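You operate a simulated robot arm through the tools that you are given. There is no shell and no other tool.

The job below is to be done with a simulated robot arm. You get a single attempt, and the scene is never put back.

JOB
Adapter disc on the large ring, copper pan on it, boil the water on high, switch off.

The check looks at the end state, three seconds after you hand in, the way a careful person would. Anything else that was tipped, shoved, dropped, spilled or broken makes it a failure.

ROBOT AND FRAMES
A 6-joint arm with a two-finger gripper, fixed in place. Base frame: the origin is on the floor under the middle of its stand, x ahead of it, y to its left, z up; the work surface is at about z = 0.9. Readings come in m, degrees, newtons and seconds.
It reaches about 1.206 m from its shoulder. Its first joint turns from -166.0 to 166.0 degrees. Payload 2.45 kg.
The TCP is the grasp point between the finger pads, 0.02 m short of the fingertips. In the tool frame z runs along the fingers and y along their closing line. The gripper opens to 0.14 m; its body begins 0.168 m behind the TCP.
Orientation is that of the tool frame in the base frame, as [roll, pitch, yaw] about the fixed x, y, z axes, in that order (R = Rz(yaw) Ry(pitch) Rx(roll)). With the fingers straight down and closing along the base's y, the tool's x points along the base's -x, its y along +y and its z along -z.

CONTROLS
- The arm moves only by the tool apply_moves. Its argument "increments" is a list of rows, each a list of 2 entries, a list of its own where there are three numbers: the shift along the base's x, y, z in units of 25 mm (1.0 is 25 mm), then the turn, a rotation vector about the base's x, y, z in units of 6 degrees (1.0 is 6 degrees). In form: [[[dx, dy, dz], [rx, ry, rz]], ...]. A call has 1 to 20 rows; each row shifts and turns the commanded pose from where the row before left it. "gripper" is the opening in per cent of the stroke, from 0 (shut) to 100 (fully open), set as the call begins (left out, the last holds). A call with a number of a shift or a turn outside -1 to 1 is refused whole. A row lasts 0.2 s, in which the tool goes at most 0.05 m and 8.6 degrees; a call with a longer step from one row to the next is refused whole, and so is a gripper value outside its range. A pose out of reach is approached as far as the arm can. The call stops where the force on the tool passes 90 N (or 10 N more than at its start, if that is more) or the arm is blocked; 0.2 s more then pass. The fingers move at their own pace (about 0.045 m/s each) and stop on an object; they squeeze with about 25 N. The grip force told is the motor's: it shows also when the fingers shut on nothing. Time passes only in rows, and 0.2 s behind the last, so rows that do not move let the fingers close. The reply holds the time, the measured pose of the TCP, the force on the tool along the base axes, the opening and the grip force, in the units named above and with some noise, with the torque about the TCP (base axes, N m) and any sound that the robot's microphone picked up.
- Cameras (640 x 400 px; columns grow to the right, rows downward): "scene" is fixed at [0.0501, -0.5, 1.457]; the picture's right is [0.69, -0.72, 0.00], its down [-0.22, -0.21, -0.95] and it looks along [0.68, 0.66, -0.31] (base axes); focal length 349 px, centre (320, 200). "wrist" rides on the gripper at [0.078, 0.011, -0.209] in the tool frame; the picture's right is [-0.14, 0.99, 0.00], its down [-0.92, -0.13, -0.37] and it looks along [-0.37, -0.05, 0.93] (tool axes); focal length 280 px, centre (320, 200). There is no depth. A picture from a camera that has moved, and an enlarged one, comes with that camera's place and axes in the base frame and with its lens.
- get_image(camera): a new picture of that camera. No time passes.
- zoom(camera, box): a new picture of the part [left, top, right, bottom] of that camera's present view, enlarged. No time passes.
- finish_job(): hands the job in; it is judged then, once.

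Nothing tells you positions but the pictures and the camera data. Unless the task says otherwise, let go and move clear before handing in.

The tools are called as a command line: name --argument value ..., lists and objects as JSON in quotes. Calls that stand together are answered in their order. apply_moves: Moves the arm, as the interface text tells. Its arguments: {"type":"object","properties":{"increments":{"type":"array","items":{"type":"array"}},"gripper":{"type":"number"}},"required":["increments"]} The other tools are called the same way: get_image (camera) takes a picture; zoom (camera, box) takes an enlarged picture of a part of a camera's view; finish_job () hands the job in.

At the start:

```text
t: 0.0
ee_pos: [0.5234, 0.2336, 1.2488]
tool_rot: [-180.0, 0.0, -180.0]
wrist_force: [-0.3, 0.0, 0.5]
ft_torque: [0.02, 0.02, 0.02]
width: 0.14
finger_force: 0.0
```

scene: 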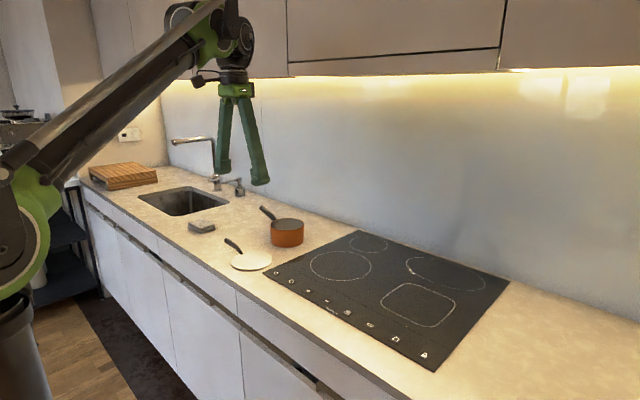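
wrist: 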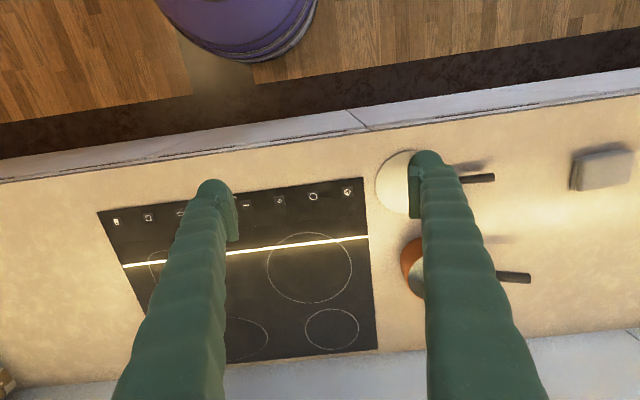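

The scene shows a counter with an induction hob (several rings, touch controls along the front), a copper pan with a handle, and a white/cream adapter disc with a dark handle. I'll enlarge the views before moving anything.

zoom --camera "scene" --box '[220, 190, 380, 290]'

zoom --camera "scene" --box '[260, 220, 520, 380]'

zoom --camera "wrist" --box '[80, 140, 400, 340]'

zoom --camera "wrist" --box '[340, 120, 640, 308]'

```text
4.00 times, centred on (300, 240) of scene
camera zoom: at [0.0501, -0.5, 1.457], right [0.69, -0.72, 0.0], down [-0.22, -0.21, -0.95], along [0.68, 0.66, -0.31], focal length 1397 px, centre (400, 40)
```

zoom: 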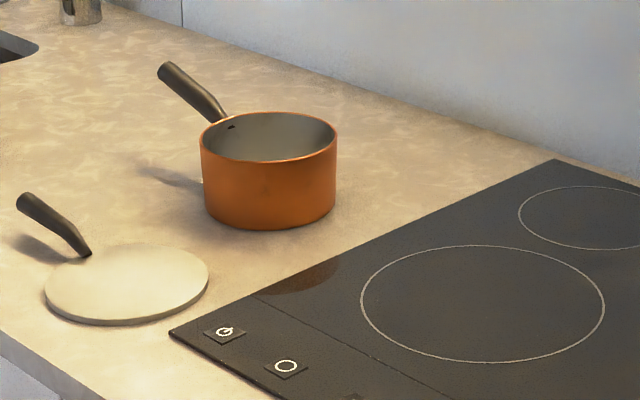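

```text
2.46 times, centred on (390, 300) of scene
camera zoom: at [0.0501, -0.5, 1.457], right [0.69, -0.72, 0.0], down [-0.22, -0.21, -0.95], along [0.68, 0.66, -0.31], focal length 860 px, centre (148, -46)
```

zoom: 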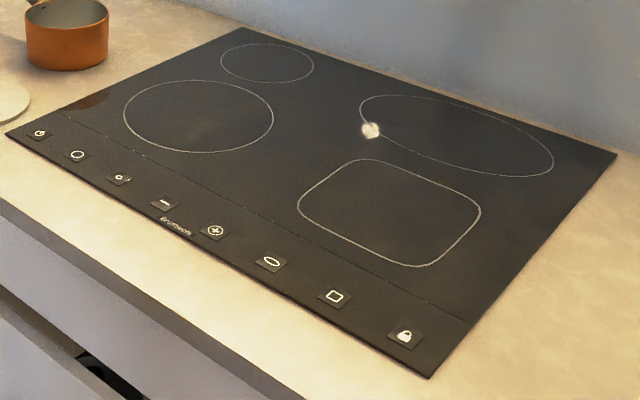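

```text
2.00 times, centred on (240, 240) of wrist
camera zoom: at [0.4448, 0.2451, 1.4587], right [0.14, 0.99, 0.0], down [0.92, -0.13, 0.37], along [0.37, -0.05, -0.93], focal length 561 px, centre (480, 120)
```

zoom: 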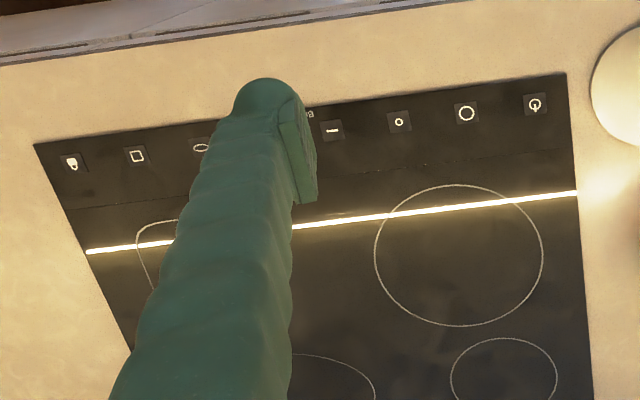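

```text
2.13 times, centred on (490, 214) of wrist
camera zoom: at [0.4448, 0.2451, 1.4587], right [0.14, 0.99, 0.0], down [0.92, -0.13, 0.37], along [0.37, -0.05, -0.93], focal length 597 px, centre (-42, 170)
```

zoom: 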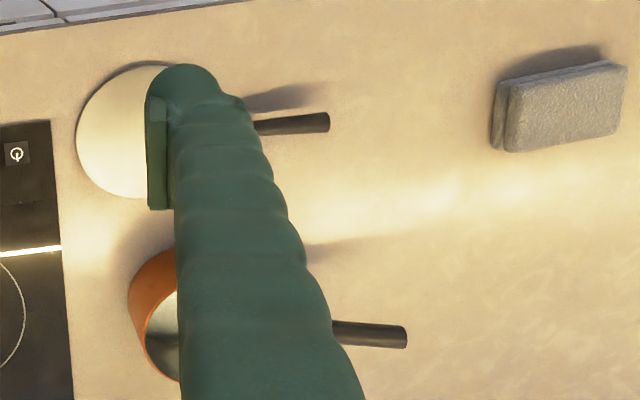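

I'm placing the large ring near (0.83, 0.16), the disc near (0.64, 0.40) and the pan a bit beyond it, with both handles pointing roughly to +y. I'll shift the arm over the disc and pan to see them between the fingers.

apply_moves --increments '[[[0, 1, 0], [0, 0, 0]], [[0, 1, 0], [0, 0, 0]], [[0, 1, 0], [0, 0, 0]], [[0, 1, 0], [0, 0, 0]], [[0, 1, 0], [0, 0, 0]], [[0, 1, 0], [0, 0, 0]], [[0, 1, 0], [0, 0, 0]], [[0, 0, 0], [0, 0, 0]]]' --gripper 100

get_image --camera "wrist"

get_image --camera "scene"

```text
t: 1.8
ee_pos: [0.5233, 0.4085, 1.2484]
tool_rot: [-180.0, -0.1, -179.9]
wrist_force: [0.3, -0.4, 0.4]
ft_torque: [0.01, 0.0, -0.02]
width: 0.14
finger_force: 0.0
```

```text
taken
camera wrist: at [0.4447, 0.4203, 1.4582], right [0.14, 0.99, 0.0], down [0.92, -0.13, 0.37], along [0.37, -0.05, -0.93], focal length 280 px, centre (320, 200)
```

wrist: 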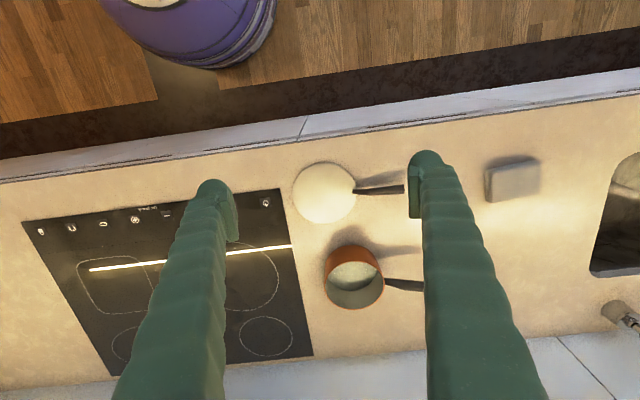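

```text
taken
```

scene: 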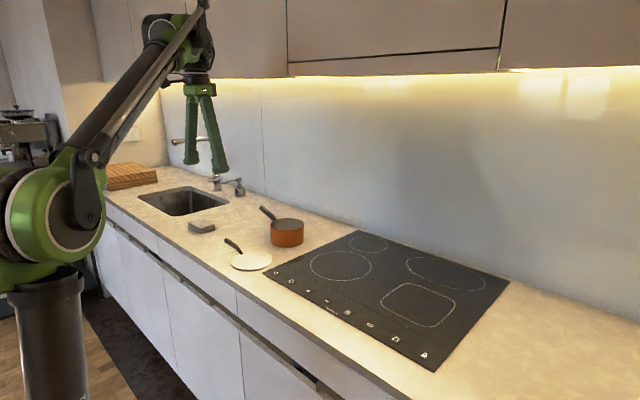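

zoom --camera "wrist" --box '[280, 150, 440, 250]'

zoom --camera "wrist" --box '[290, 225, 450, 325]'

```text
4.00 times, centred on (360, 200) of wrist
camera zoom: at [0.4447, 0.4203, 1.4582], right [0.14, 0.99, 0.0], down [0.92, -0.13, 0.37], along [0.37, -0.05, -0.93], focal length 1122 px, centre (160, 200)
```

zoom: 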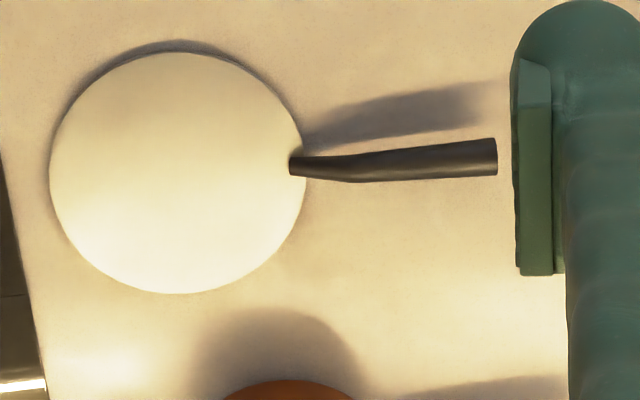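

```text
4.00 times, centred on (370, 275) of wrist
camera zoom: at [0.4447, 0.4203, 1.4582], right [0.14, 0.99, 0.0], down [0.92, -0.13, 0.37], along [0.37, -0.05, -0.93], focal length 1122 px, centre (120, -100)
```

zoom: 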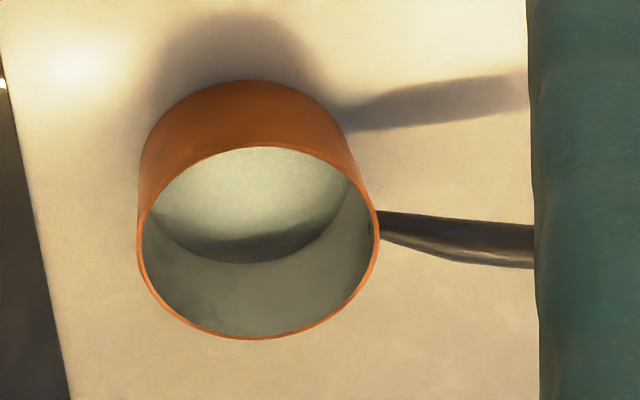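

The pan (about 0.13 m across, 0.066 m tall) sits near (0.85, 0.44), and the disc is near (0.64, 0.40) with its handle along +y. Before choosing a grasp I want a closer look at the finger shape and inside the pan.

zoom --camera "scene" --box '[140, 60, 268, 180]'

zoom --camera "scene" --box '[250, 200, 314, 252]'

zoom --camera "wrist" --box '[315, 235, 395, 315]'

```text
3.33 times, centred on (204, 120) of scene
camera zoom: at [0.0501, -0.5, 1.457], right [0.69, -0.72, 0.0], down [-0.22, -0.21, -0.95], along [0.68, 0.66, -0.31], focal length 1164 px, centre (707, 467)
```

zoom: 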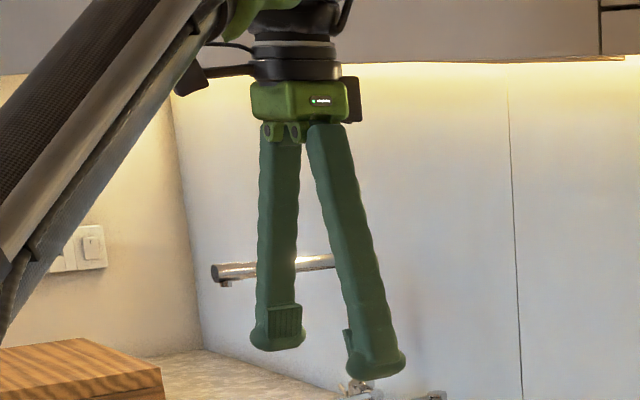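

```text
7.69 times, centred on (282, 226) of scene
camera zoom: at [0.0501, -0.5, 1.457], right [0.69, -0.72, 0.0], down [-0.22, -0.21, -0.95], along [0.68, 0.66, -0.31], focal length 2686 px, centre (612, 0)
```

zoom: 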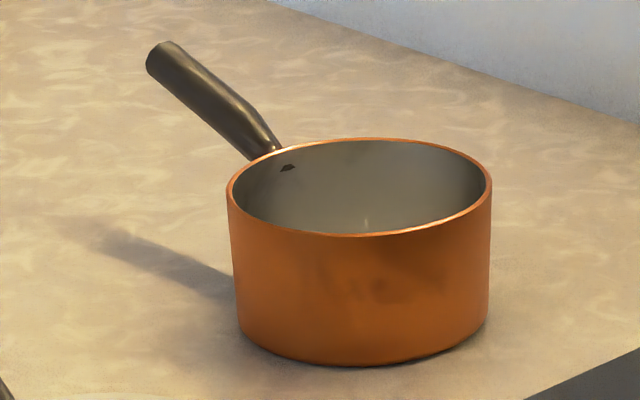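

```text
5.00 times, centred on (355, 275) of wrist
camera zoom: at [0.4447, 0.4203, 1.4582], right [0.14, 0.99, 0.0], down [0.92, -0.13, 0.37], along [0.37, -0.05, -0.93], focal length 1402 px, centre (145, -175)
```

zoom: 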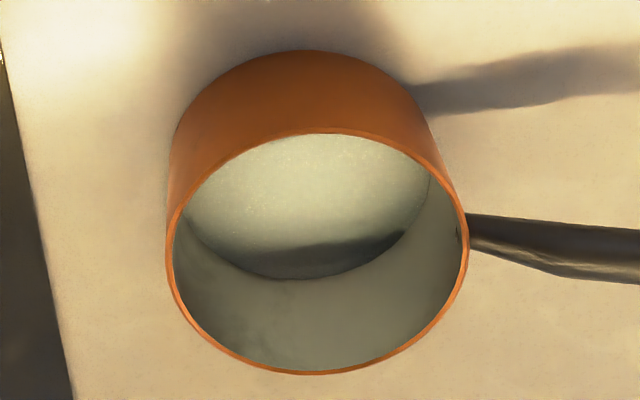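

The fingers carry flat pads at their tips, so I can grip the disc's handle from above and later the pan body across its rim. I'll turn the tool −90° so it closes along x, and go above the disc's handle near (0.654, 0.50) for a closer look.

apply_moves --increments '[[[0.35, 0.245, -0.4], [0, 0, -1]], [[0.35, 0.245, -0.4], [0, 0, -1]], [[0.35, 0.245, -0.4], [0, 0, -1]], [[0.35, 0.245, -0.4], [0, 0, -1]], [[0.35, 0.245, -0.4], [0, 0, -1]], [[0.35, 0.245, -0.4], [0, 0, -1]], [[0.35, 0.245, -0.4], [0, 0, -1]], [[0.35, 0.245, -0.4], [0, 0, -1]], [[0.35, 0.245, -0.4], [0, 0, -1]], [[0.35, 0.245, -0.4], [0, 0, -1]], [[0.35, 0.245, -0.4], [0, 0, -1]], [[0.35, 0.245, -0.4], [0, 0, -1]], [[0.35, 0.245, -0.4], [0, 0, -1]], [[0.35, 0.245, -0.4], [0, 0, -1]], [[0.35, 0.245, -0.4], [0, 0, -1]], [[0, 0, 0], [0, 0, 0]]]' --gripper 100

get_image --camera "wrist"

get_image --camera "scene"

```text
t: 5.2
ee_pos: [0.6559, 0.4998, 1.0974]
tool_rot: [180.0, 0.1, 89.9]
wrist_force: [-0.1, -0.1, 0.0]
ft_torque: [-0.01, 0.03, 0.0]
width: 0.1398
finger_force: 0.0
```

```text
taken
camera wrist: at [0.666, 0.5793, 1.3083], right [0.99, -0.14, 0.0], down [-0.13, -0.92, 0.37], along [-0.05, -0.37, -0.93], focal length 280 px, centre (320, 200)
```

wrist: 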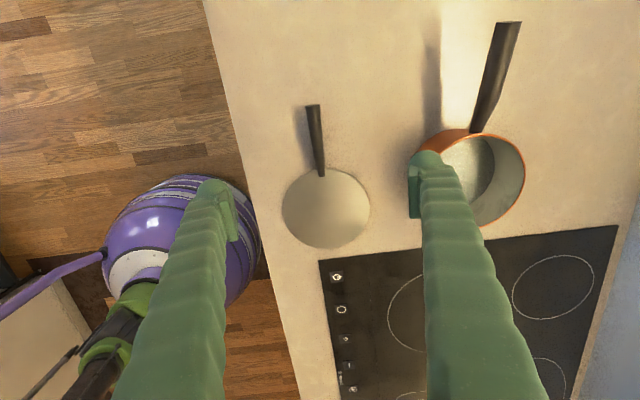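

```text
taken
```

scene: 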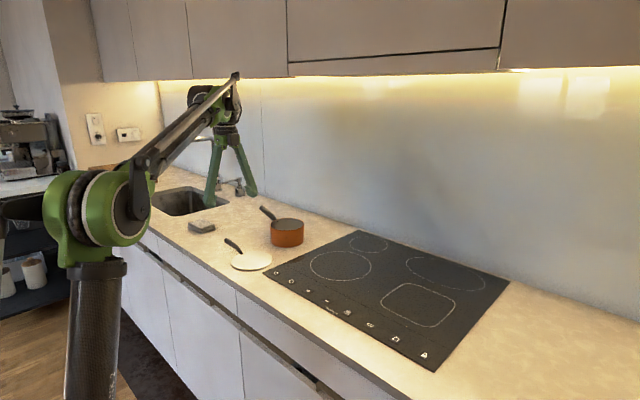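

The handle runs from its base near (0.652, 0.46) to its tip near (0.654, 0.56), about 2–3 cm above the counter, and sits well between the open fingers. I'll zoom once, then descend slowly in the same orientation.

zoom --camera "wrist" --box '[250, 90, 410, 260]'

zoom --camera "wrist" --box '[400, 0, 560, 240]'

apply_moves --increments '[[[0, -0.2, -1], [0, 0, 0]], [[0, -0.2, -1], [0, 0, 0]], [[0, 0, -1], [0, 0, 0]], [[0, 0, -1], [0, 0, 0]], [[0, 0, -1], [0, 0, 0]], [[0, 0, -0.5], [0, 0, 0]], [[0, 0, 0], [0, 0, 0]]]' --gripper 60

get_image --camera "wrist"

zoom --camera "scene" --box '[190, 190, 318, 290]'

```text
2.35 times, centred on (330, 175) of wrist
camera zoom: at [0.666, 0.5793, 1.3083], right [0.99, -0.14, 0.0], down [-0.13, -0.92, 0.37], along [-0.05, -0.37, -0.93], focal length 660 px, centre (296, 259)
```

zoom: 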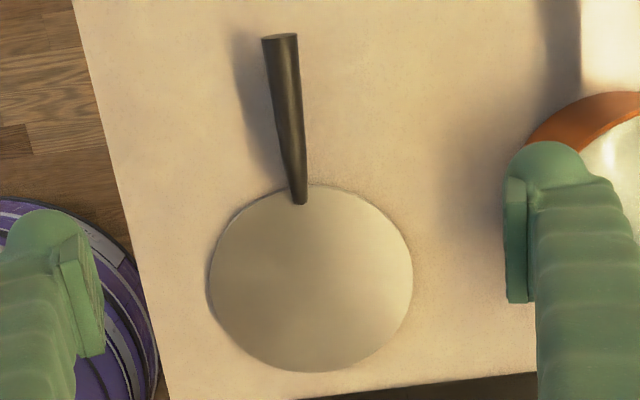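

```text
1.67 times, centred on (480, 120) of wrist
camera zoom: at [0.666, 0.5793, 1.3083], right [0.99, -0.14, 0.0], down [-0.13, -0.92, 0.37], along [-0.05, -0.37, -0.93], focal length 467 px, centre (53, 333)
```

zoom: 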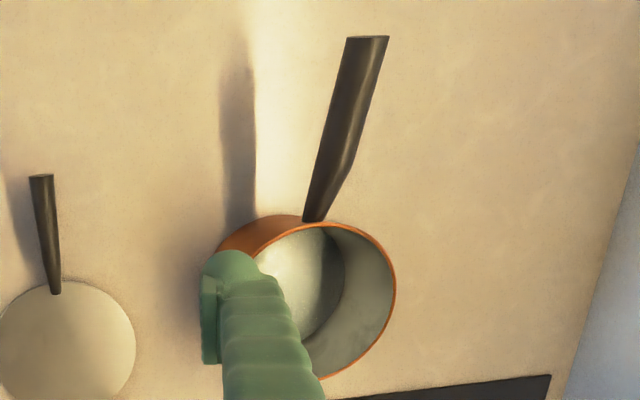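

```text
t: 6.8
ee_pos: [0.656, 0.4894, 0.9624]
tool_rot: [180.0, 0.1, 90.0]
wrist_force: [0.6, -0.3, 0.5]
ft_torque: [-0.02, 0.0, 0.02]
width: 0.0842
finger_force: 0.1
```

```text
taken
camera wrist: at [0.6665, 0.5688, 1.1715], right [0.99, -0.14, 0.0], down [-0.13, -0.92, 0.37], along [-0.05, -0.37, -0.93], focal length 280 px, centre (320, 200)
```

wrist: 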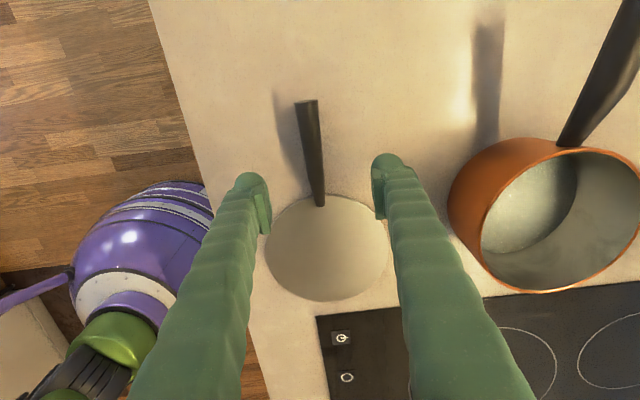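

```text
4.00 times, centred on (254, 240) of scene
camera zoom: at [0.0501, -0.5, 1.457], right [0.69, -0.72, 0.0], down [-0.22, -0.21, -0.95], along [0.68, 0.66, -0.31], focal length 1397 px, centre (584, 40)
```

zoom: 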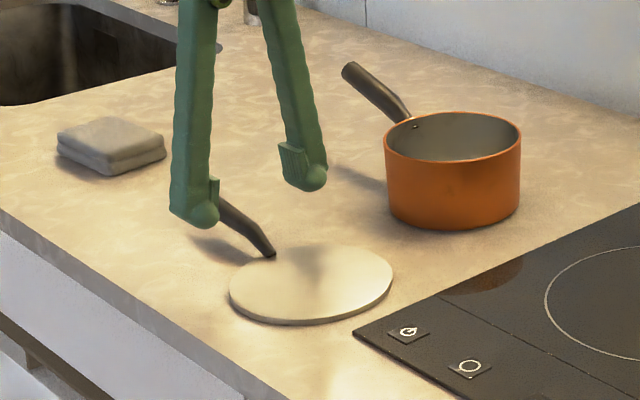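

The handle is centred between the fingers to within about 2 mm. I'll go down so the fingertips sit just above the counter, then close on the handle.

apply_moves --increments '[[[-0.1, 0, -0.5], [0, 0, 0]], [[0, 0, -0.5], [0, 0, 0]], [[0, 0, -0.4], [0, 0, 0]], [[0, 0, 0], [0, 0, 0]]]' --gripper 60

get_image --camera "wrist"

zoom --camera "scene" --box '[200, 200, 296, 275]'

```text
t: 7.8
ee_pos: [0.6525, 0.4895, 0.9263]
tool_rot: [-180.0, 0.1, 90.0]
wrist_force: [0.5, -0.1, 0.6]
ft_torque: [0.03, -0.03, -0.01]
width: 0.084
finger_force: 0.2
```

```text
taken
camera wrist: at [0.6638, 0.5691, 1.1362], right [0.99, -0.14, 0.0], down [-0.13, -0.92, 0.37], along [-0.05, -0.37, -0.93], focal length 280 px, centre (320, 200)
```

wrist: 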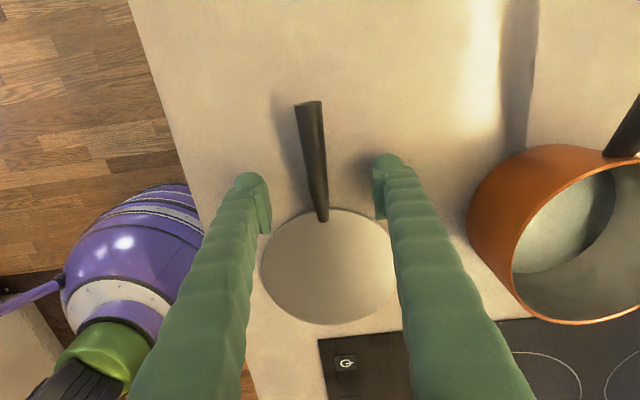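

```text
5.33 times, centred on (248, 238) of scene
camera zoom: at [0.0501, -0.5, 1.457], right [0.69, -0.72, 0.0], down [-0.22, -0.21, -0.95], along [0.68, 0.66, -0.31], focal length 1862 px, centre (704, 0)
```

zoom: 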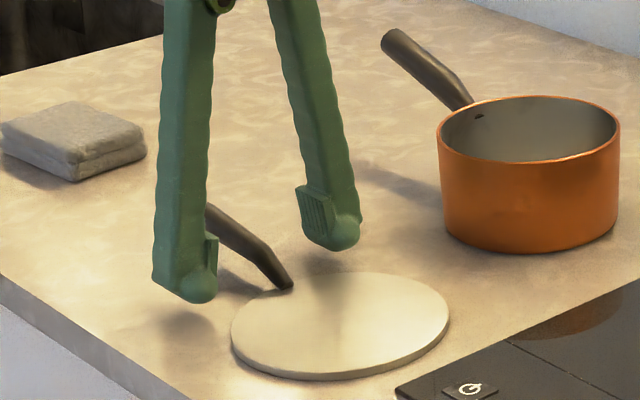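

Fingers straddle the handle with no contact so far. Closing now.

apply_moves --increments '[[[0, 0, 0], [0, 0, 0]], [[0, 0, 0], [0, 0, 0]], [[0, 0, 0], [0, 0, 0]], [[0, 0, 0], [0, 0, 0]], [[0, 0, 0], [0, 0, 0]], [[0, 0, 0], [0, 0, 0]], [[0, 0, 0], [0, 0, 0]]]' --gripper 0

get_image --camera "wrist"

zoom --camera "scene" --box '[200, 200, 296, 275]'

```text
t: 9.4
ee_pos: [0.653, 0.4905, 0.9259]
tool_rot: [-180.0, 0.0, 90.0]
wrist_force: [0.5, 0.4, 0.1]
ft_torque: [0.01, 0.01, 0.01]
width: 0.0156
finger_force: 25.1
```

```text
taken
camera wrist: at [0.6637, 0.5691, 1.1363], right [0.99, -0.14, 0.0], down [-0.13, -0.92, 0.37], along [-0.05, -0.37, -0.93], focal length 280 px, centre (320, 200)
```

wrist: 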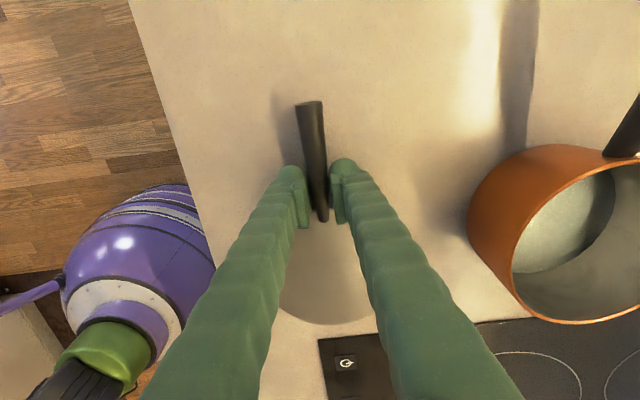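

```text
5.33 times, centred on (248, 238) of scene
camera zoom: at [0.0501, -0.5, 1.457], right [0.69, -0.72, 0.0], down [-0.22, -0.21, -0.95], along [0.68, 0.66, -0.31], focal length 1862 px, centre (704, 0)
```

zoom: 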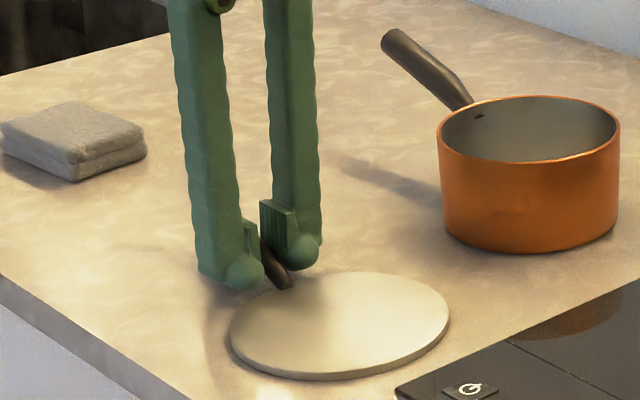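

The handle is held (15.6 mm wide, 25 N). I'll lift slowly and check how much the disc droops.

apply_moves --increments '[[[0, 0, 0.2], [0, 0, 0]], [[0, 0, 0.3], [0, 0, 0]], [[0, 0, 0.4], [0, 0, 0]], [[0, 0, 0.5], [0, 0, 0]], [[0, 0, 0.6], [0, 0, 0]], [[0, 0, 0], [0, 0, 0]]]' --gripper 0

get_image --camera "wrist"

zoom --camera "scene" --box '[200, 190, 296, 265]'

```text
t: 10.8
ee_pos: [0.6532, 0.49, 0.9767]
tool_rot: [179.9, 0.1, 90.0]
wrist_force: [-0.3, 0.0, -3.6]
ft_torque: [0.21, 0.01, -0.03]
width: 0.0151
finger_force: 25.3
```

```text
taken
camera wrist: at [0.6639, 0.5692, 1.1863], right [0.99, -0.14, 0.0], down [-0.13, -0.92, 0.37], along [-0.05, -0.37, -0.93], focal length 280 px, centre (320, 200)
```

wrist: 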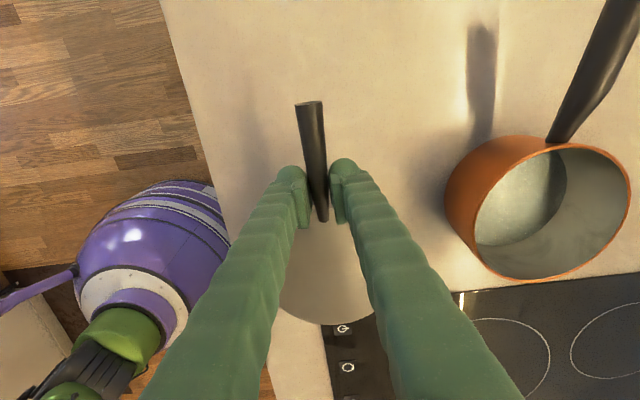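

```text
5.33 times, centred on (248, 228) of scene
camera zoom: at [0.0501, -0.5, 1.457], right [0.69, -0.72, 0.0], down [-0.22, -0.21, -0.95], along [0.68, 0.66, -0.31], focal length 1862 px, centre (704, 53)
```

zoom: 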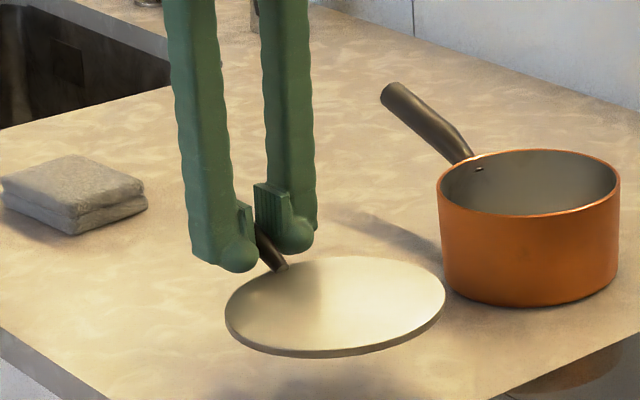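

The disc hangs level and firm: about 0.37 kg, with its centre roughly 89 mm toward −y from the grasp point. I'll lift a little more and carry it toward the large ring, keeping away from the pan.

apply_moves --increments '[[[0, -0.3, 0.4], [0, 0, 0]], [[0, -0.6, 0.4], [0, 0, 0]], [[0, -0.8, 0.4], [0, 0, 0]], [[0, -0.8, 0.4], [0, 0, 0]], [[0.3, -0.8, 0], [0, 0, 0]], [[0.6, -0.7, 0], [0, 0, 0]], [[0.7, -0.7, 0], [0, 0, 0]], [[0.7, -0.7, 0], [0, 0, 0]], [[0.7, -0.7, 0], [0, 0, 0]], [[0.7, -0.7, 0], [0, 0, 0]], [[0.7, -0.7, 0], [0, 0, 0]], [[0.7, -0.7, 0], [0, 0, 0]], [[0.7, -0.6, 0], [0, 0, 0]], [[0.7, -0.4, 0], [0, 0, 0]], [[0.5, -0.2, 0], [0, 0, 0]], [[0.2, -0.1, 0], [0, 0, 0]], [[0, 0, 0], [0, 0, 0]]]' --gripper 0

get_image --camera "wrist"

get_image --camera "scene"

```text
t: 14.4
ee_pos: [0.8336, 0.2544, 1.0163]
tool_rot: [-180.0, 0.0, 89.9]
wrist_force: [0.1, -0.5, -3.6]
ft_torque: [0.21, 0.01, -0.01]
width: 0.015
finger_force: 24.9
```

```text
taken
camera wrist: at [0.844, 0.3318, 1.2257], right [0.99, -0.14, 0.0], down [-0.13, -0.92, 0.37], along [-0.05, -0.37, -0.93], focal length 280 px, centre (320, 200)
```

wrist: 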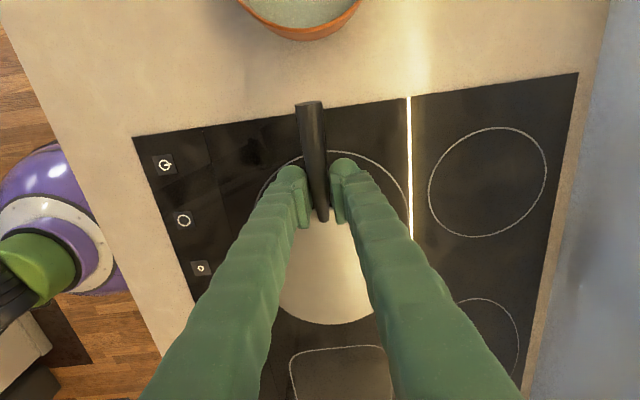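

```text
taken
```

scene: 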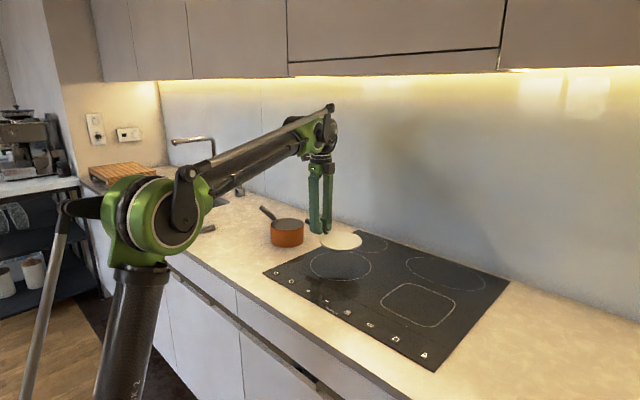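

The disc is above the ring area. I'll zoom to align it with the ring before lowering.

zoom --camera "wrist" --box '[230, 130, 440, 345]'

zoom --camera "scene" --box '[290, 210, 400, 290]'

```text
1.86 times, centred on (335, 238) of wrist
camera zoom: at [0.844, 0.3318, 1.2257], right [0.99, -0.14, 0.0], down [-0.13, -0.92, 0.37], along [-0.05, -0.37, -0.93], focal length 522 px, centre (292, 130)
```

zoom: 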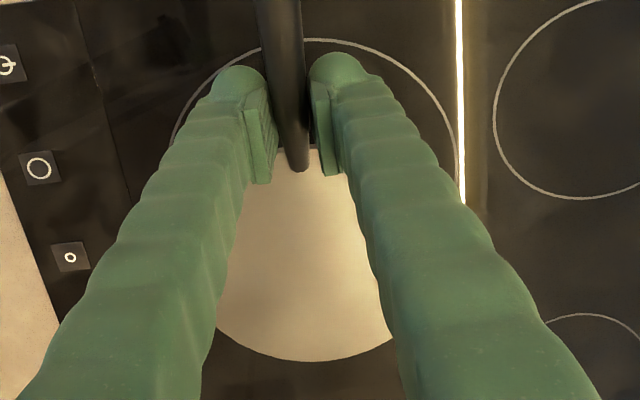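

```text
5.00 times, centred on (345, 250) of scene
camera zoom: at [0.0501, -0.5, 1.457], right [0.69, -0.72, 0.0], down [-0.22, -0.21, -0.95], along [0.68, 0.66, -0.31], focal length 1746 px, centre (195, -50)
```

zoom: 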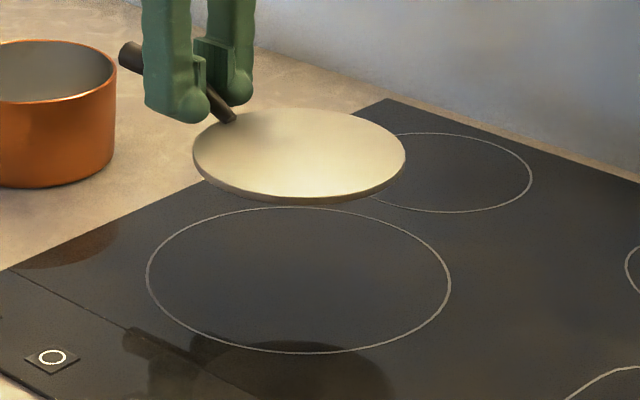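

Ring centre works out at about (0.833, 0.163), and the disc's centre is at about (0.831, 0.165). That's good, so I'll lower it straight down.

apply_moves --increments '[[[0.05, -0.05, -0.5], [0, 0, 0]], [[0, 0, -0.5], [0, 0, 0]], [[0, 0, -0.5], [0, 0, 0]], [[0, 0, -0.5], [0, 0, 0]], [[0, 0, -0.5], [0, 0, 0]], [[0, 0, -0.4], [0, 0, 0]], [[0, 0, 0], [0, 0, 0]]]' --gripper 0

zoom --camera "scene" --box '[290, 210, 400, 290]'

```text
t: 16.0
ee_pos: [0.8345, 0.25, 0.9438]
tool_rot: [-179.9, 0.2, 90.0]
wrist_force: [0.9, -0.4, -5.0]
ft_torque: [0.25, -0.02, 0.02]
width: 0.0151
finger_force: 25.3
```

```text
5.00 times, centred on (345, 250) of scene
camera zoom: at [0.0501, -0.5, 1.457], right [0.69, -0.72, 0.0], down [-0.22, -0.21, -0.95], along [0.68, 0.66, -0.31], focal length 1746 px, centre (195, -50)
```

zoom: 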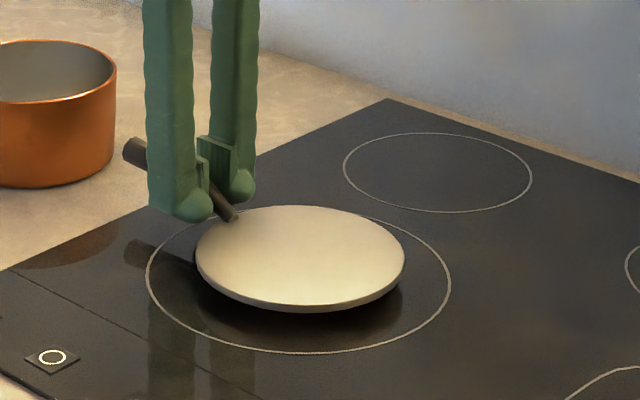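

The disc is about 15–20 mm above the glass and inside the ring. I'll continue in small steps while watching the force.

apply_moves --increments '[[[0, 0, -0.2], [0, 0, 0]], [[0, 0, -0.2], [0, 0, 0]], [[0, 0, 0], [0, 0, 0]]]' --gripper 0

zoom --camera "scene" --box '[290, 210, 400, 290]'

```text
t: 16.8
ee_pos: [0.8349, 0.2509, 0.9342]
tool_rot: [-179.9, 0.1, 89.9]
wrist_force: [0.1, 0.2, -3.4]
ft_torque: [0.21, -0.04, 0.0]
width: 0.015
finger_force: 25.3
```

```text
5.00 times, centred on (345, 250) of scene
camera zoom: at [0.0501, -0.5, 1.457], right [0.69, -0.72, 0.0], down [-0.22, -0.21, -0.95], along [0.68, 0.66, -0.31], focal length 1746 px, centre (195, -50)
```

zoom: 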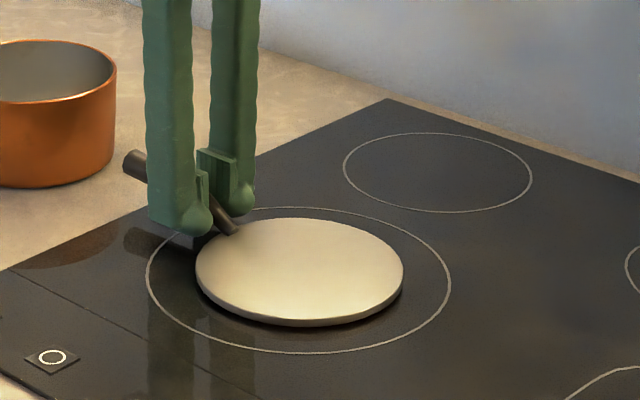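

apply_moves --increments '[[[0, 0, -0.1], [0, 0, 0]], [[0, 0, 0], [0, 0, 0]]]' --gripper 0

apply_moves --increments '[[[0, 0, -0.1], [0, 0, 0]], [[0, 0, 0], [0, 0, 0]]]' --gripper 0

zoom --camera "scene" --box '[290, 210, 400, 290]'

```text
t: 17.4
ee_pos: [0.8347, 0.251, 0.9316]
tool_rot: [-180.0, 0.2, 90.0]
wrist_force: [0.6, 0.2, -0.2]
ft_torque: [-0.35, 0.01, 0.01]
width: 0.015
finger_force: 24.6
```

```text
t: 18.0
ee_pos: [0.8338, 0.2514, 0.9287]
tool_rot: [-179.9, 0.0, 90.0]
wrist_force: [-0.5, 1.0, 3.7]
ft_torque: [0.02, 0.02, -0.08]
width: 0.0143
finger_force: 25.5
```

```text
5.00 times, centred on (345, 250) of scene
camera zoom: at [0.0501, -0.5, 1.457], right [0.69, -0.72, 0.0], down [-0.22, -0.21, -0.95], along [0.68, 0.66, -0.31], focal length 1746 px, centre (195, -50)
```

zoom: 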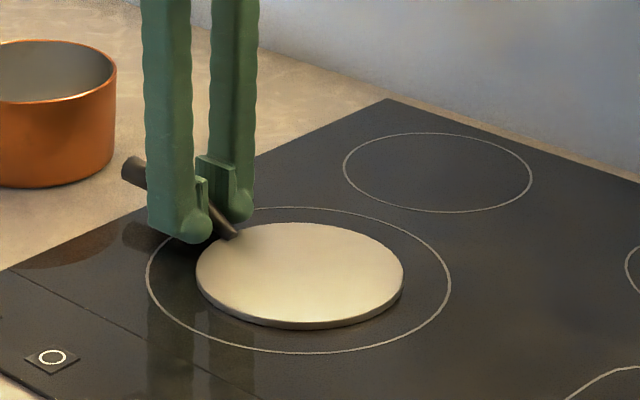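

The disc is now resting on the glass inside the ring. I'll release and rise straight up.

apply_moves --increments '[[[0, 0, 0], [0, 0, 0]], [[0, 0, 0], [0, 0, 0]], [[0, 0, 0], [0, 0, 0]], [[0, 0, 0], [0, 0, 0]], [[0, 0, 0.4], [0, 0, 0]], [[0, 0, 1], [0, 0, 0]], [[0, 0, 1], [0, 0, 0]], [[0, 0, 1], [0, 0, 0]], [[0, 0, 1], [0, 0, 0]], [[0, 0, 0], [0, 0, 0]]]' --gripper 45

get_image --camera "wrist"

get_image --camera "scene"

```text
t: 20.2
ee_pos: [0.8349, 0.2511, 1.0384]
tool_rot: [-180.0, 0.1, 90.0]
wrist_force: [0.3, 0.0, 0.2]
ft_torque: [0.0, 0.03, -0.01]
width: 0.0629
finger_force: 0.1
```

```text
taken
camera wrist: at [0.8454, 0.3298, 1.2489], right [0.99, -0.14, 0.0], down [-0.13, -0.92, 0.37], along [-0.05, -0.37, -0.93], focal length 280 px, centre (320, 200)
```

wrist: 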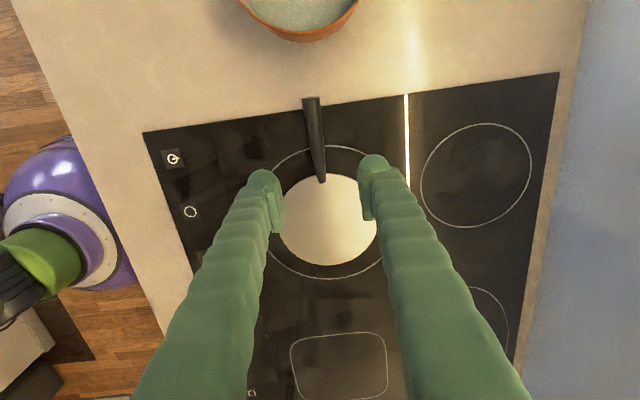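

```text
taken
```

scene: 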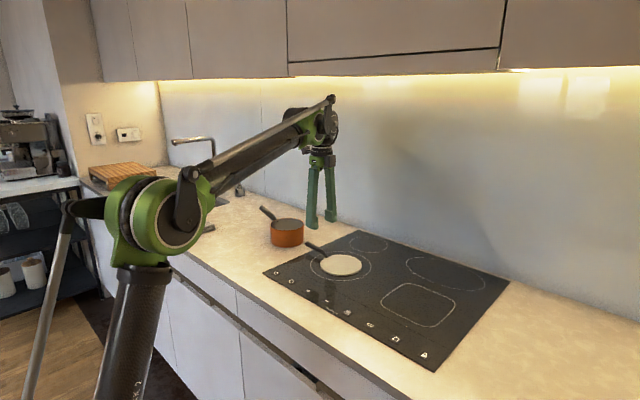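

The disc sits centred on the large ring at about (0.833, 0.161). Its handle root overlaps the disc's +y edge slightly, so I'll zoom in there, since the pan must sit flat and clear of it.

zoom --camera "wrist" --box '[270, 90, 390, 280]'

zoom --camera "scene" --box '[296, 230, 376, 280]'

```text
2.11 times, centred on (330, 185) of wrist
camera zoom: at [0.8454, 0.3298, 1.2489], right [0.99, -0.14, 0.0], down [-0.13, -0.92, 0.37], along [-0.05, -0.37, -0.93], focal length 590 px, centre (299, 232)
```

zoom: 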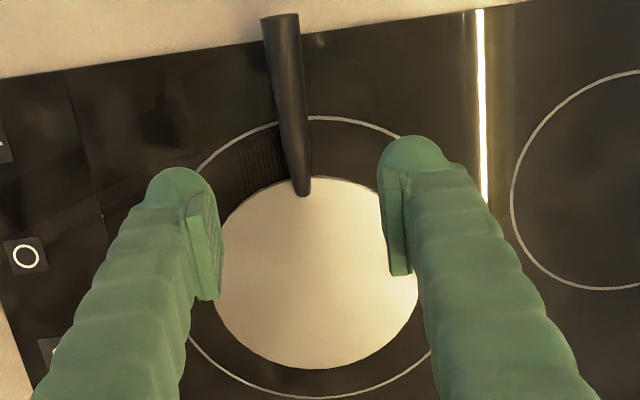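

```text
8.00 times, centred on (336, 255) of scene
camera zoom: at [0.0501, -0.5, 1.457], right [0.69, -0.72, 0.0], down [-0.22, -0.21, -0.95], along [0.68, 0.66, -0.31], focal length 2794 px, centre (192, -240)
```

zoom: 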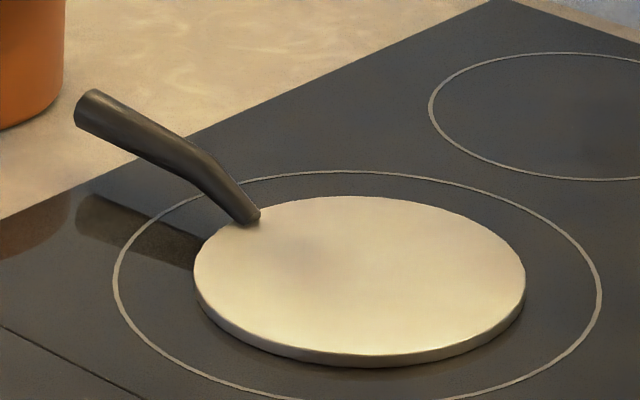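

I'll place the pan about 9 mm toward −y of the disc's centre, so its wall clears the handle root. Now I'm going above the pan with the gripper fully open to look straight into it.

apply_moves --increments '[[[0, 0.3, 0.8], [0, 0, 0]], [[0.1, 0.8, 0], [0, 0, 0]], [[0.1, 0.8, 0], [0, 0, 0]], [[0.1, 0.8, 0], [0, 0, 0]], [[0.1, 0.8, 0], [0, 0, 0]], [[0.1, 0.8, 0], [0, 0, 0]], [[0, 0.8, 0], [0, 0, 0]], [[0, 0.8, 0], [0, 0, 0]], [[0, 0.8, 0], [0, 0, 0]], [[0, 0.8, 0], [0, 0, 0]], [[0, 0, 0], [0, 0, 0]]]' --gripper 100

get_image --camera "wrist"

get_image --camera "scene"

```text
t: 22.6
ee_pos: [0.8474, 0.4392, 1.0579]
tool_rot: [-180.0, 0.1, 90.0]
wrist_force: [-0.7, 0.0, 0.3]
ft_torque: [0.0, 0.03, -0.03]
width: 0.1401
finger_force: 0.1
```

```text
taken
camera wrist: at [0.8576, 0.518, 1.2685], right [0.99, -0.14, 0.0], down [-0.13, -0.92, 0.37], along [-0.05, -0.37, -0.93], focal length 280 px, centre (320, 200)
```

wrist: 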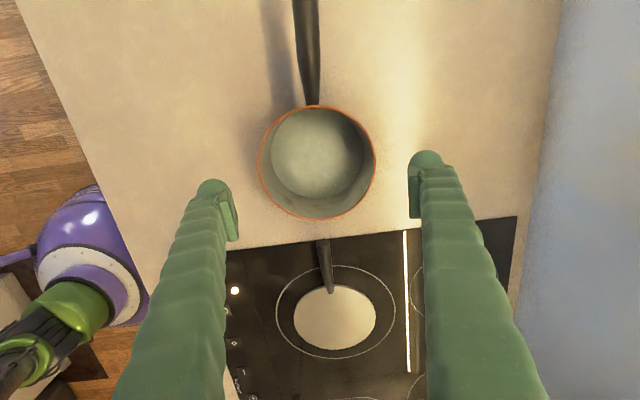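

```text
taken
```

scene: 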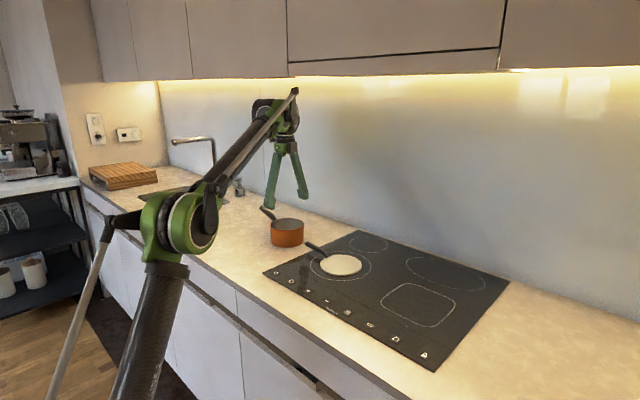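

zoom --camera "wrist" --box '[250, 95, 390, 230]'

zoom --camera "wrist" --box '[200, 240, 420, 400]'

zoom --camera "scene" --box '[250, 190, 330, 250]'

```text
2.96 times, centred on (320, 162) of wrist
camera zoom: at [0.8576, 0.518, 1.2685], right [0.99, -0.14, 0.0], down [-0.13, -0.92, 0.37], along [-0.05, -0.37, -0.93], focal length 831 px, centre (320, 311)
```

zoom: 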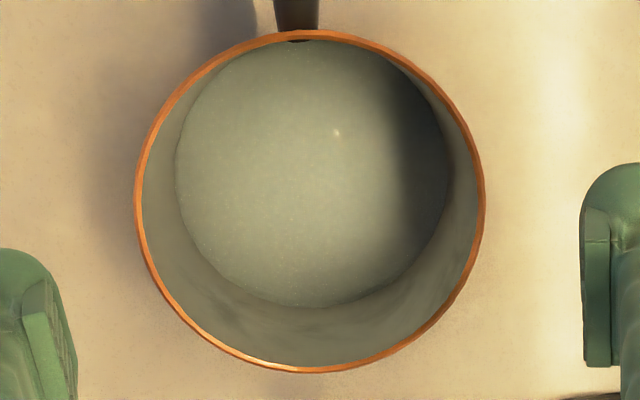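

```text
2.50 times, centred on (310, 320) of wrist
camera zoom: at [0.8576, 0.518, 1.2685], right [0.99, -0.14, 0.0], down [-0.13, -0.92, 0.37], along [-0.05, -0.37, -0.93], focal length 701 px, centre (345, -100)
```

zoom: 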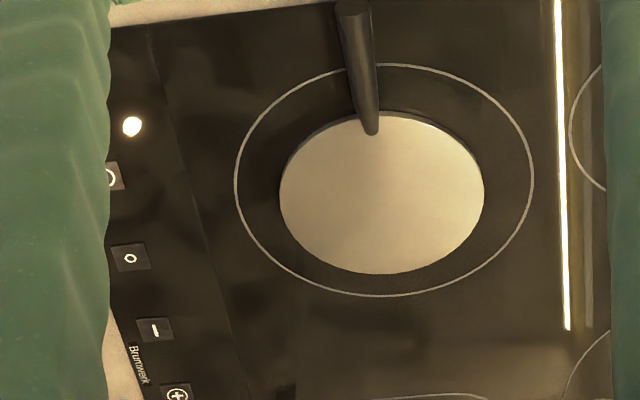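

```text
6.67 times, centred on (290, 220) of scene
camera zoom: at [0.0501, -0.5, 1.457], right [0.69, -0.72, 0.0], down [-0.22, -0.21, -0.95], along [0.68, 0.66, -0.31], focal length 2328 px, centre (520, 67)
```

zoom: 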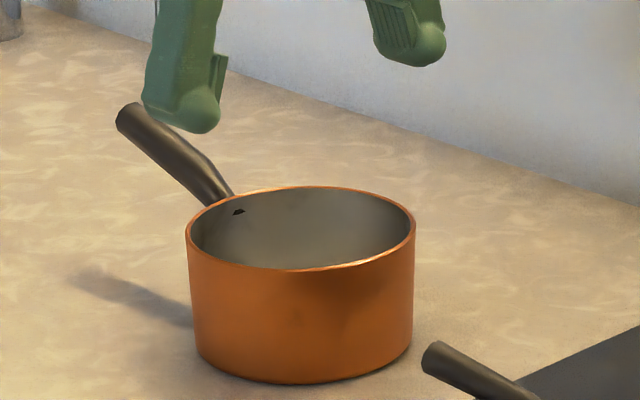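

The pan's rim centre comes out at about (0.8425, 0.4376) with a diameter near 0.13 m, so there is only about 5 mm clearance per side. I'll correct the x offset and descend to just above the rim, then check symmetry.

apply_moves --increments '[[[-0.2, -0.06, -0.3], [0, 0, 0]], [[0, 0, -0.7], [0, 0, 0]], [[0, 0, -0.7], [0, 0, 0]], [[0, 0, -0.6], [0, 0, 0]], [[0, 0, 0], [0, 0, 0]]]' --gripper 100

get_image --camera "wrist"

zoom --camera "scene" --box '[240, 180, 336, 255]'

```text
t: 23.8
ee_pos: [0.8427, 0.4383, 1.0005]
tool_rot: [180.0, 0.2, 90.0]
wrist_force: [1.0, 0.2, -0.4]
ft_torque: [-0.01, -0.03, -0.01]
width: 0.1401
finger_force: 0.1
```

```text
taken
camera wrist: at [0.8531, 0.5164, 1.2108], right [0.99, -0.14, 0.0], down [-0.13, -0.92, 0.37], along [-0.05, -0.37, -0.93], focal length 280 px, centre (320, 200)
```

wrist: 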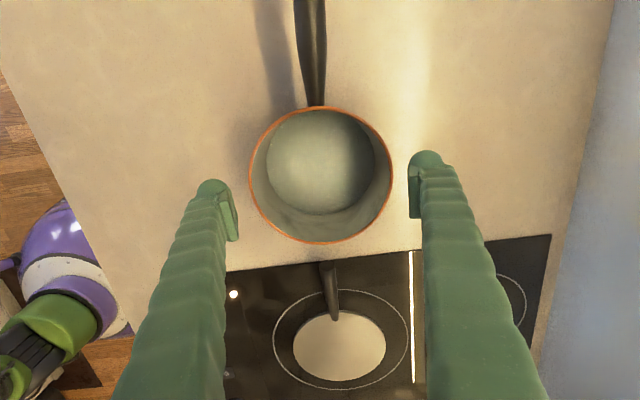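

```text
5.33 times, centred on (288, 218) of scene
camera zoom: at [0.0501, -0.5, 1.457], right [0.69, -0.72, 0.0], down [-0.22, -0.21, -0.95], along [0.68, 0.66, -0.31], focal length 1862 px, centre (491, 107)
```

zoom: 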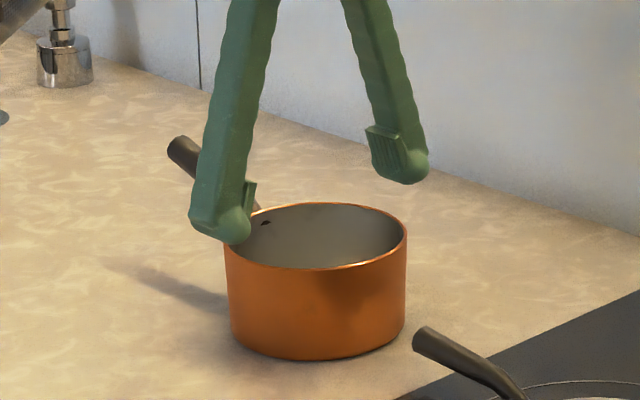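

zoom --camera "wrist" --box '[200, 100, 440, 250]'

zoom --camera "wrist" --box '[180, 160, 300, 250]'

zoom --camera "wrist" --box '[360, 130, 480, 220]'

```text
2.67 times, centred on (320, 175) of wrist
camera zoom: at [0.8531, 0.5164, 1.2108], right [0.99, -0.14, 0.0], down [-0.13, -0.92, 0.37], along [-0.05, -0.37, -0.93], focal length 748 px, centre (320, 267)
```

zoom: 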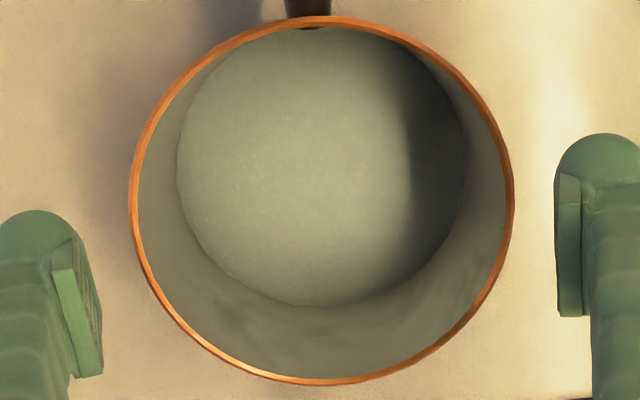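

```text
4.44 times, centred on (240, 205) of wrist
camera zoom: at [0.8531, 0.5164, 1.2108], right [0.99, -0.14, 0.0], down [-0.13, -0.92, 0.37], along [-0.05, -0.37, -0.93], focal length 1246 px, centre (676, 178)
```

zoom: 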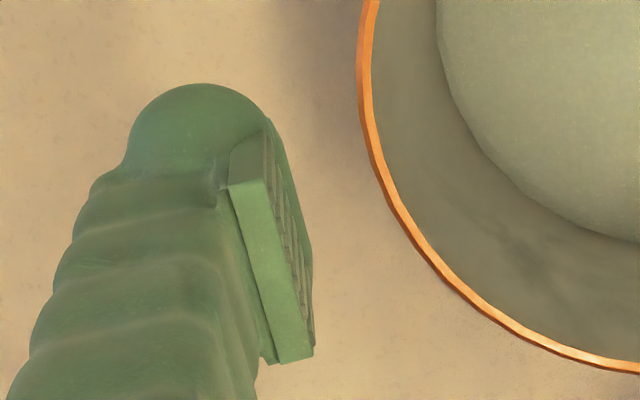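

```text
4.44 times, centred on (420, 175) of wrist
camera zoom: at [0.8531, 0.5164, 1.2108], right [0.99, -0.14, 0.0], down [-0.13, -0.92, 0.37], along [-0.05, -0.37, -0.93], focal length 1246 px, centre (-124, 311)
```

zoom: 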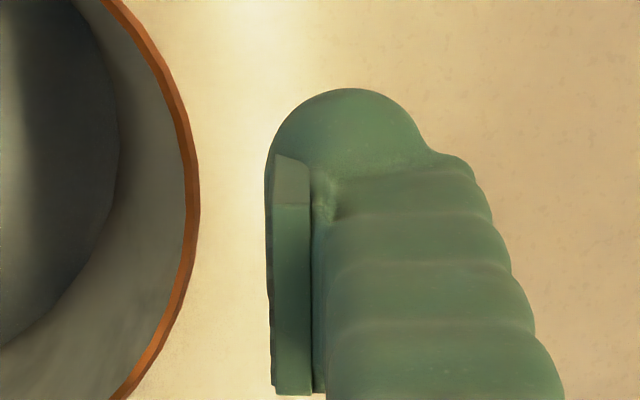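

The pads straddle the rim symmetrically: TCP x is 0.8427 and the pan centre is about 0.842. I'll lower in short stages and read the force as the fingertips pass the rim.

apply_moves --increments '[[[0, 0, -0.5], [0, 0, 0]], [[0, 0, -0.3], [0, 0, 0]], [[0, 0, -0.2], [0, 0, 0]], [[0, 0, 0], [0, 0, 0]]]' --gripper 100

zoom --camera "wrist" --box '[200, 100, 440, 250]'

zoom --camera "scene" --box '[240, 180, 336, 255]'

```text
t: 24.8
ee_pos: [0.8411, 0.4376, 0.9758]
tool_rot: [-180.0, 0.1, 90.0]
wrist_force: [0.3, -0.3, -0.1]
ft_torque: [0.0, -0.02, 0.0]
width: 0.14
finger_force: 0.1
```

```text
2.67 times, centred on (320, 175) of wrist
camera zoom: at [0.8527, 0.5164, 1.1858], right [0.99, -0.14, 0.0], down [-0.13, -0.92, 0.37], along [-0.05, -0.37, -0.93], focal length 748 px, centre (320, 267)
```

zoom: 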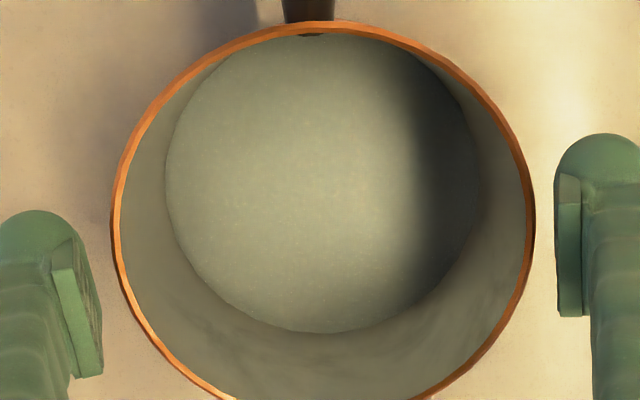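

```text
5.33 times, centred on (288, 218) of scene
camera zoom: at [0.0501, -0.5, 1.457], right [0.69, -0.72, 0.0], down [-0.22, -0.21, -0.95], along [0.68, 0.66, -0.31], focal length 1862 px, centre (491, 107)
```

zoom: 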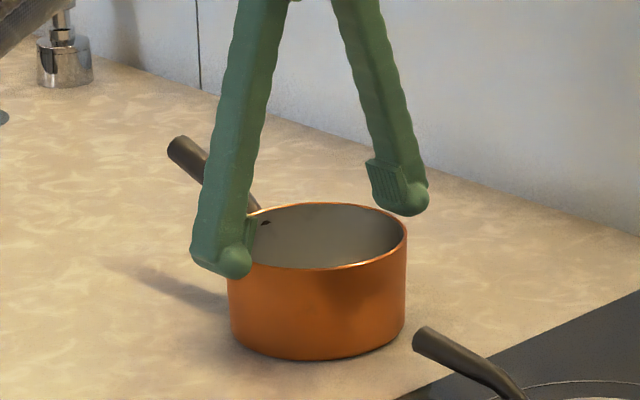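

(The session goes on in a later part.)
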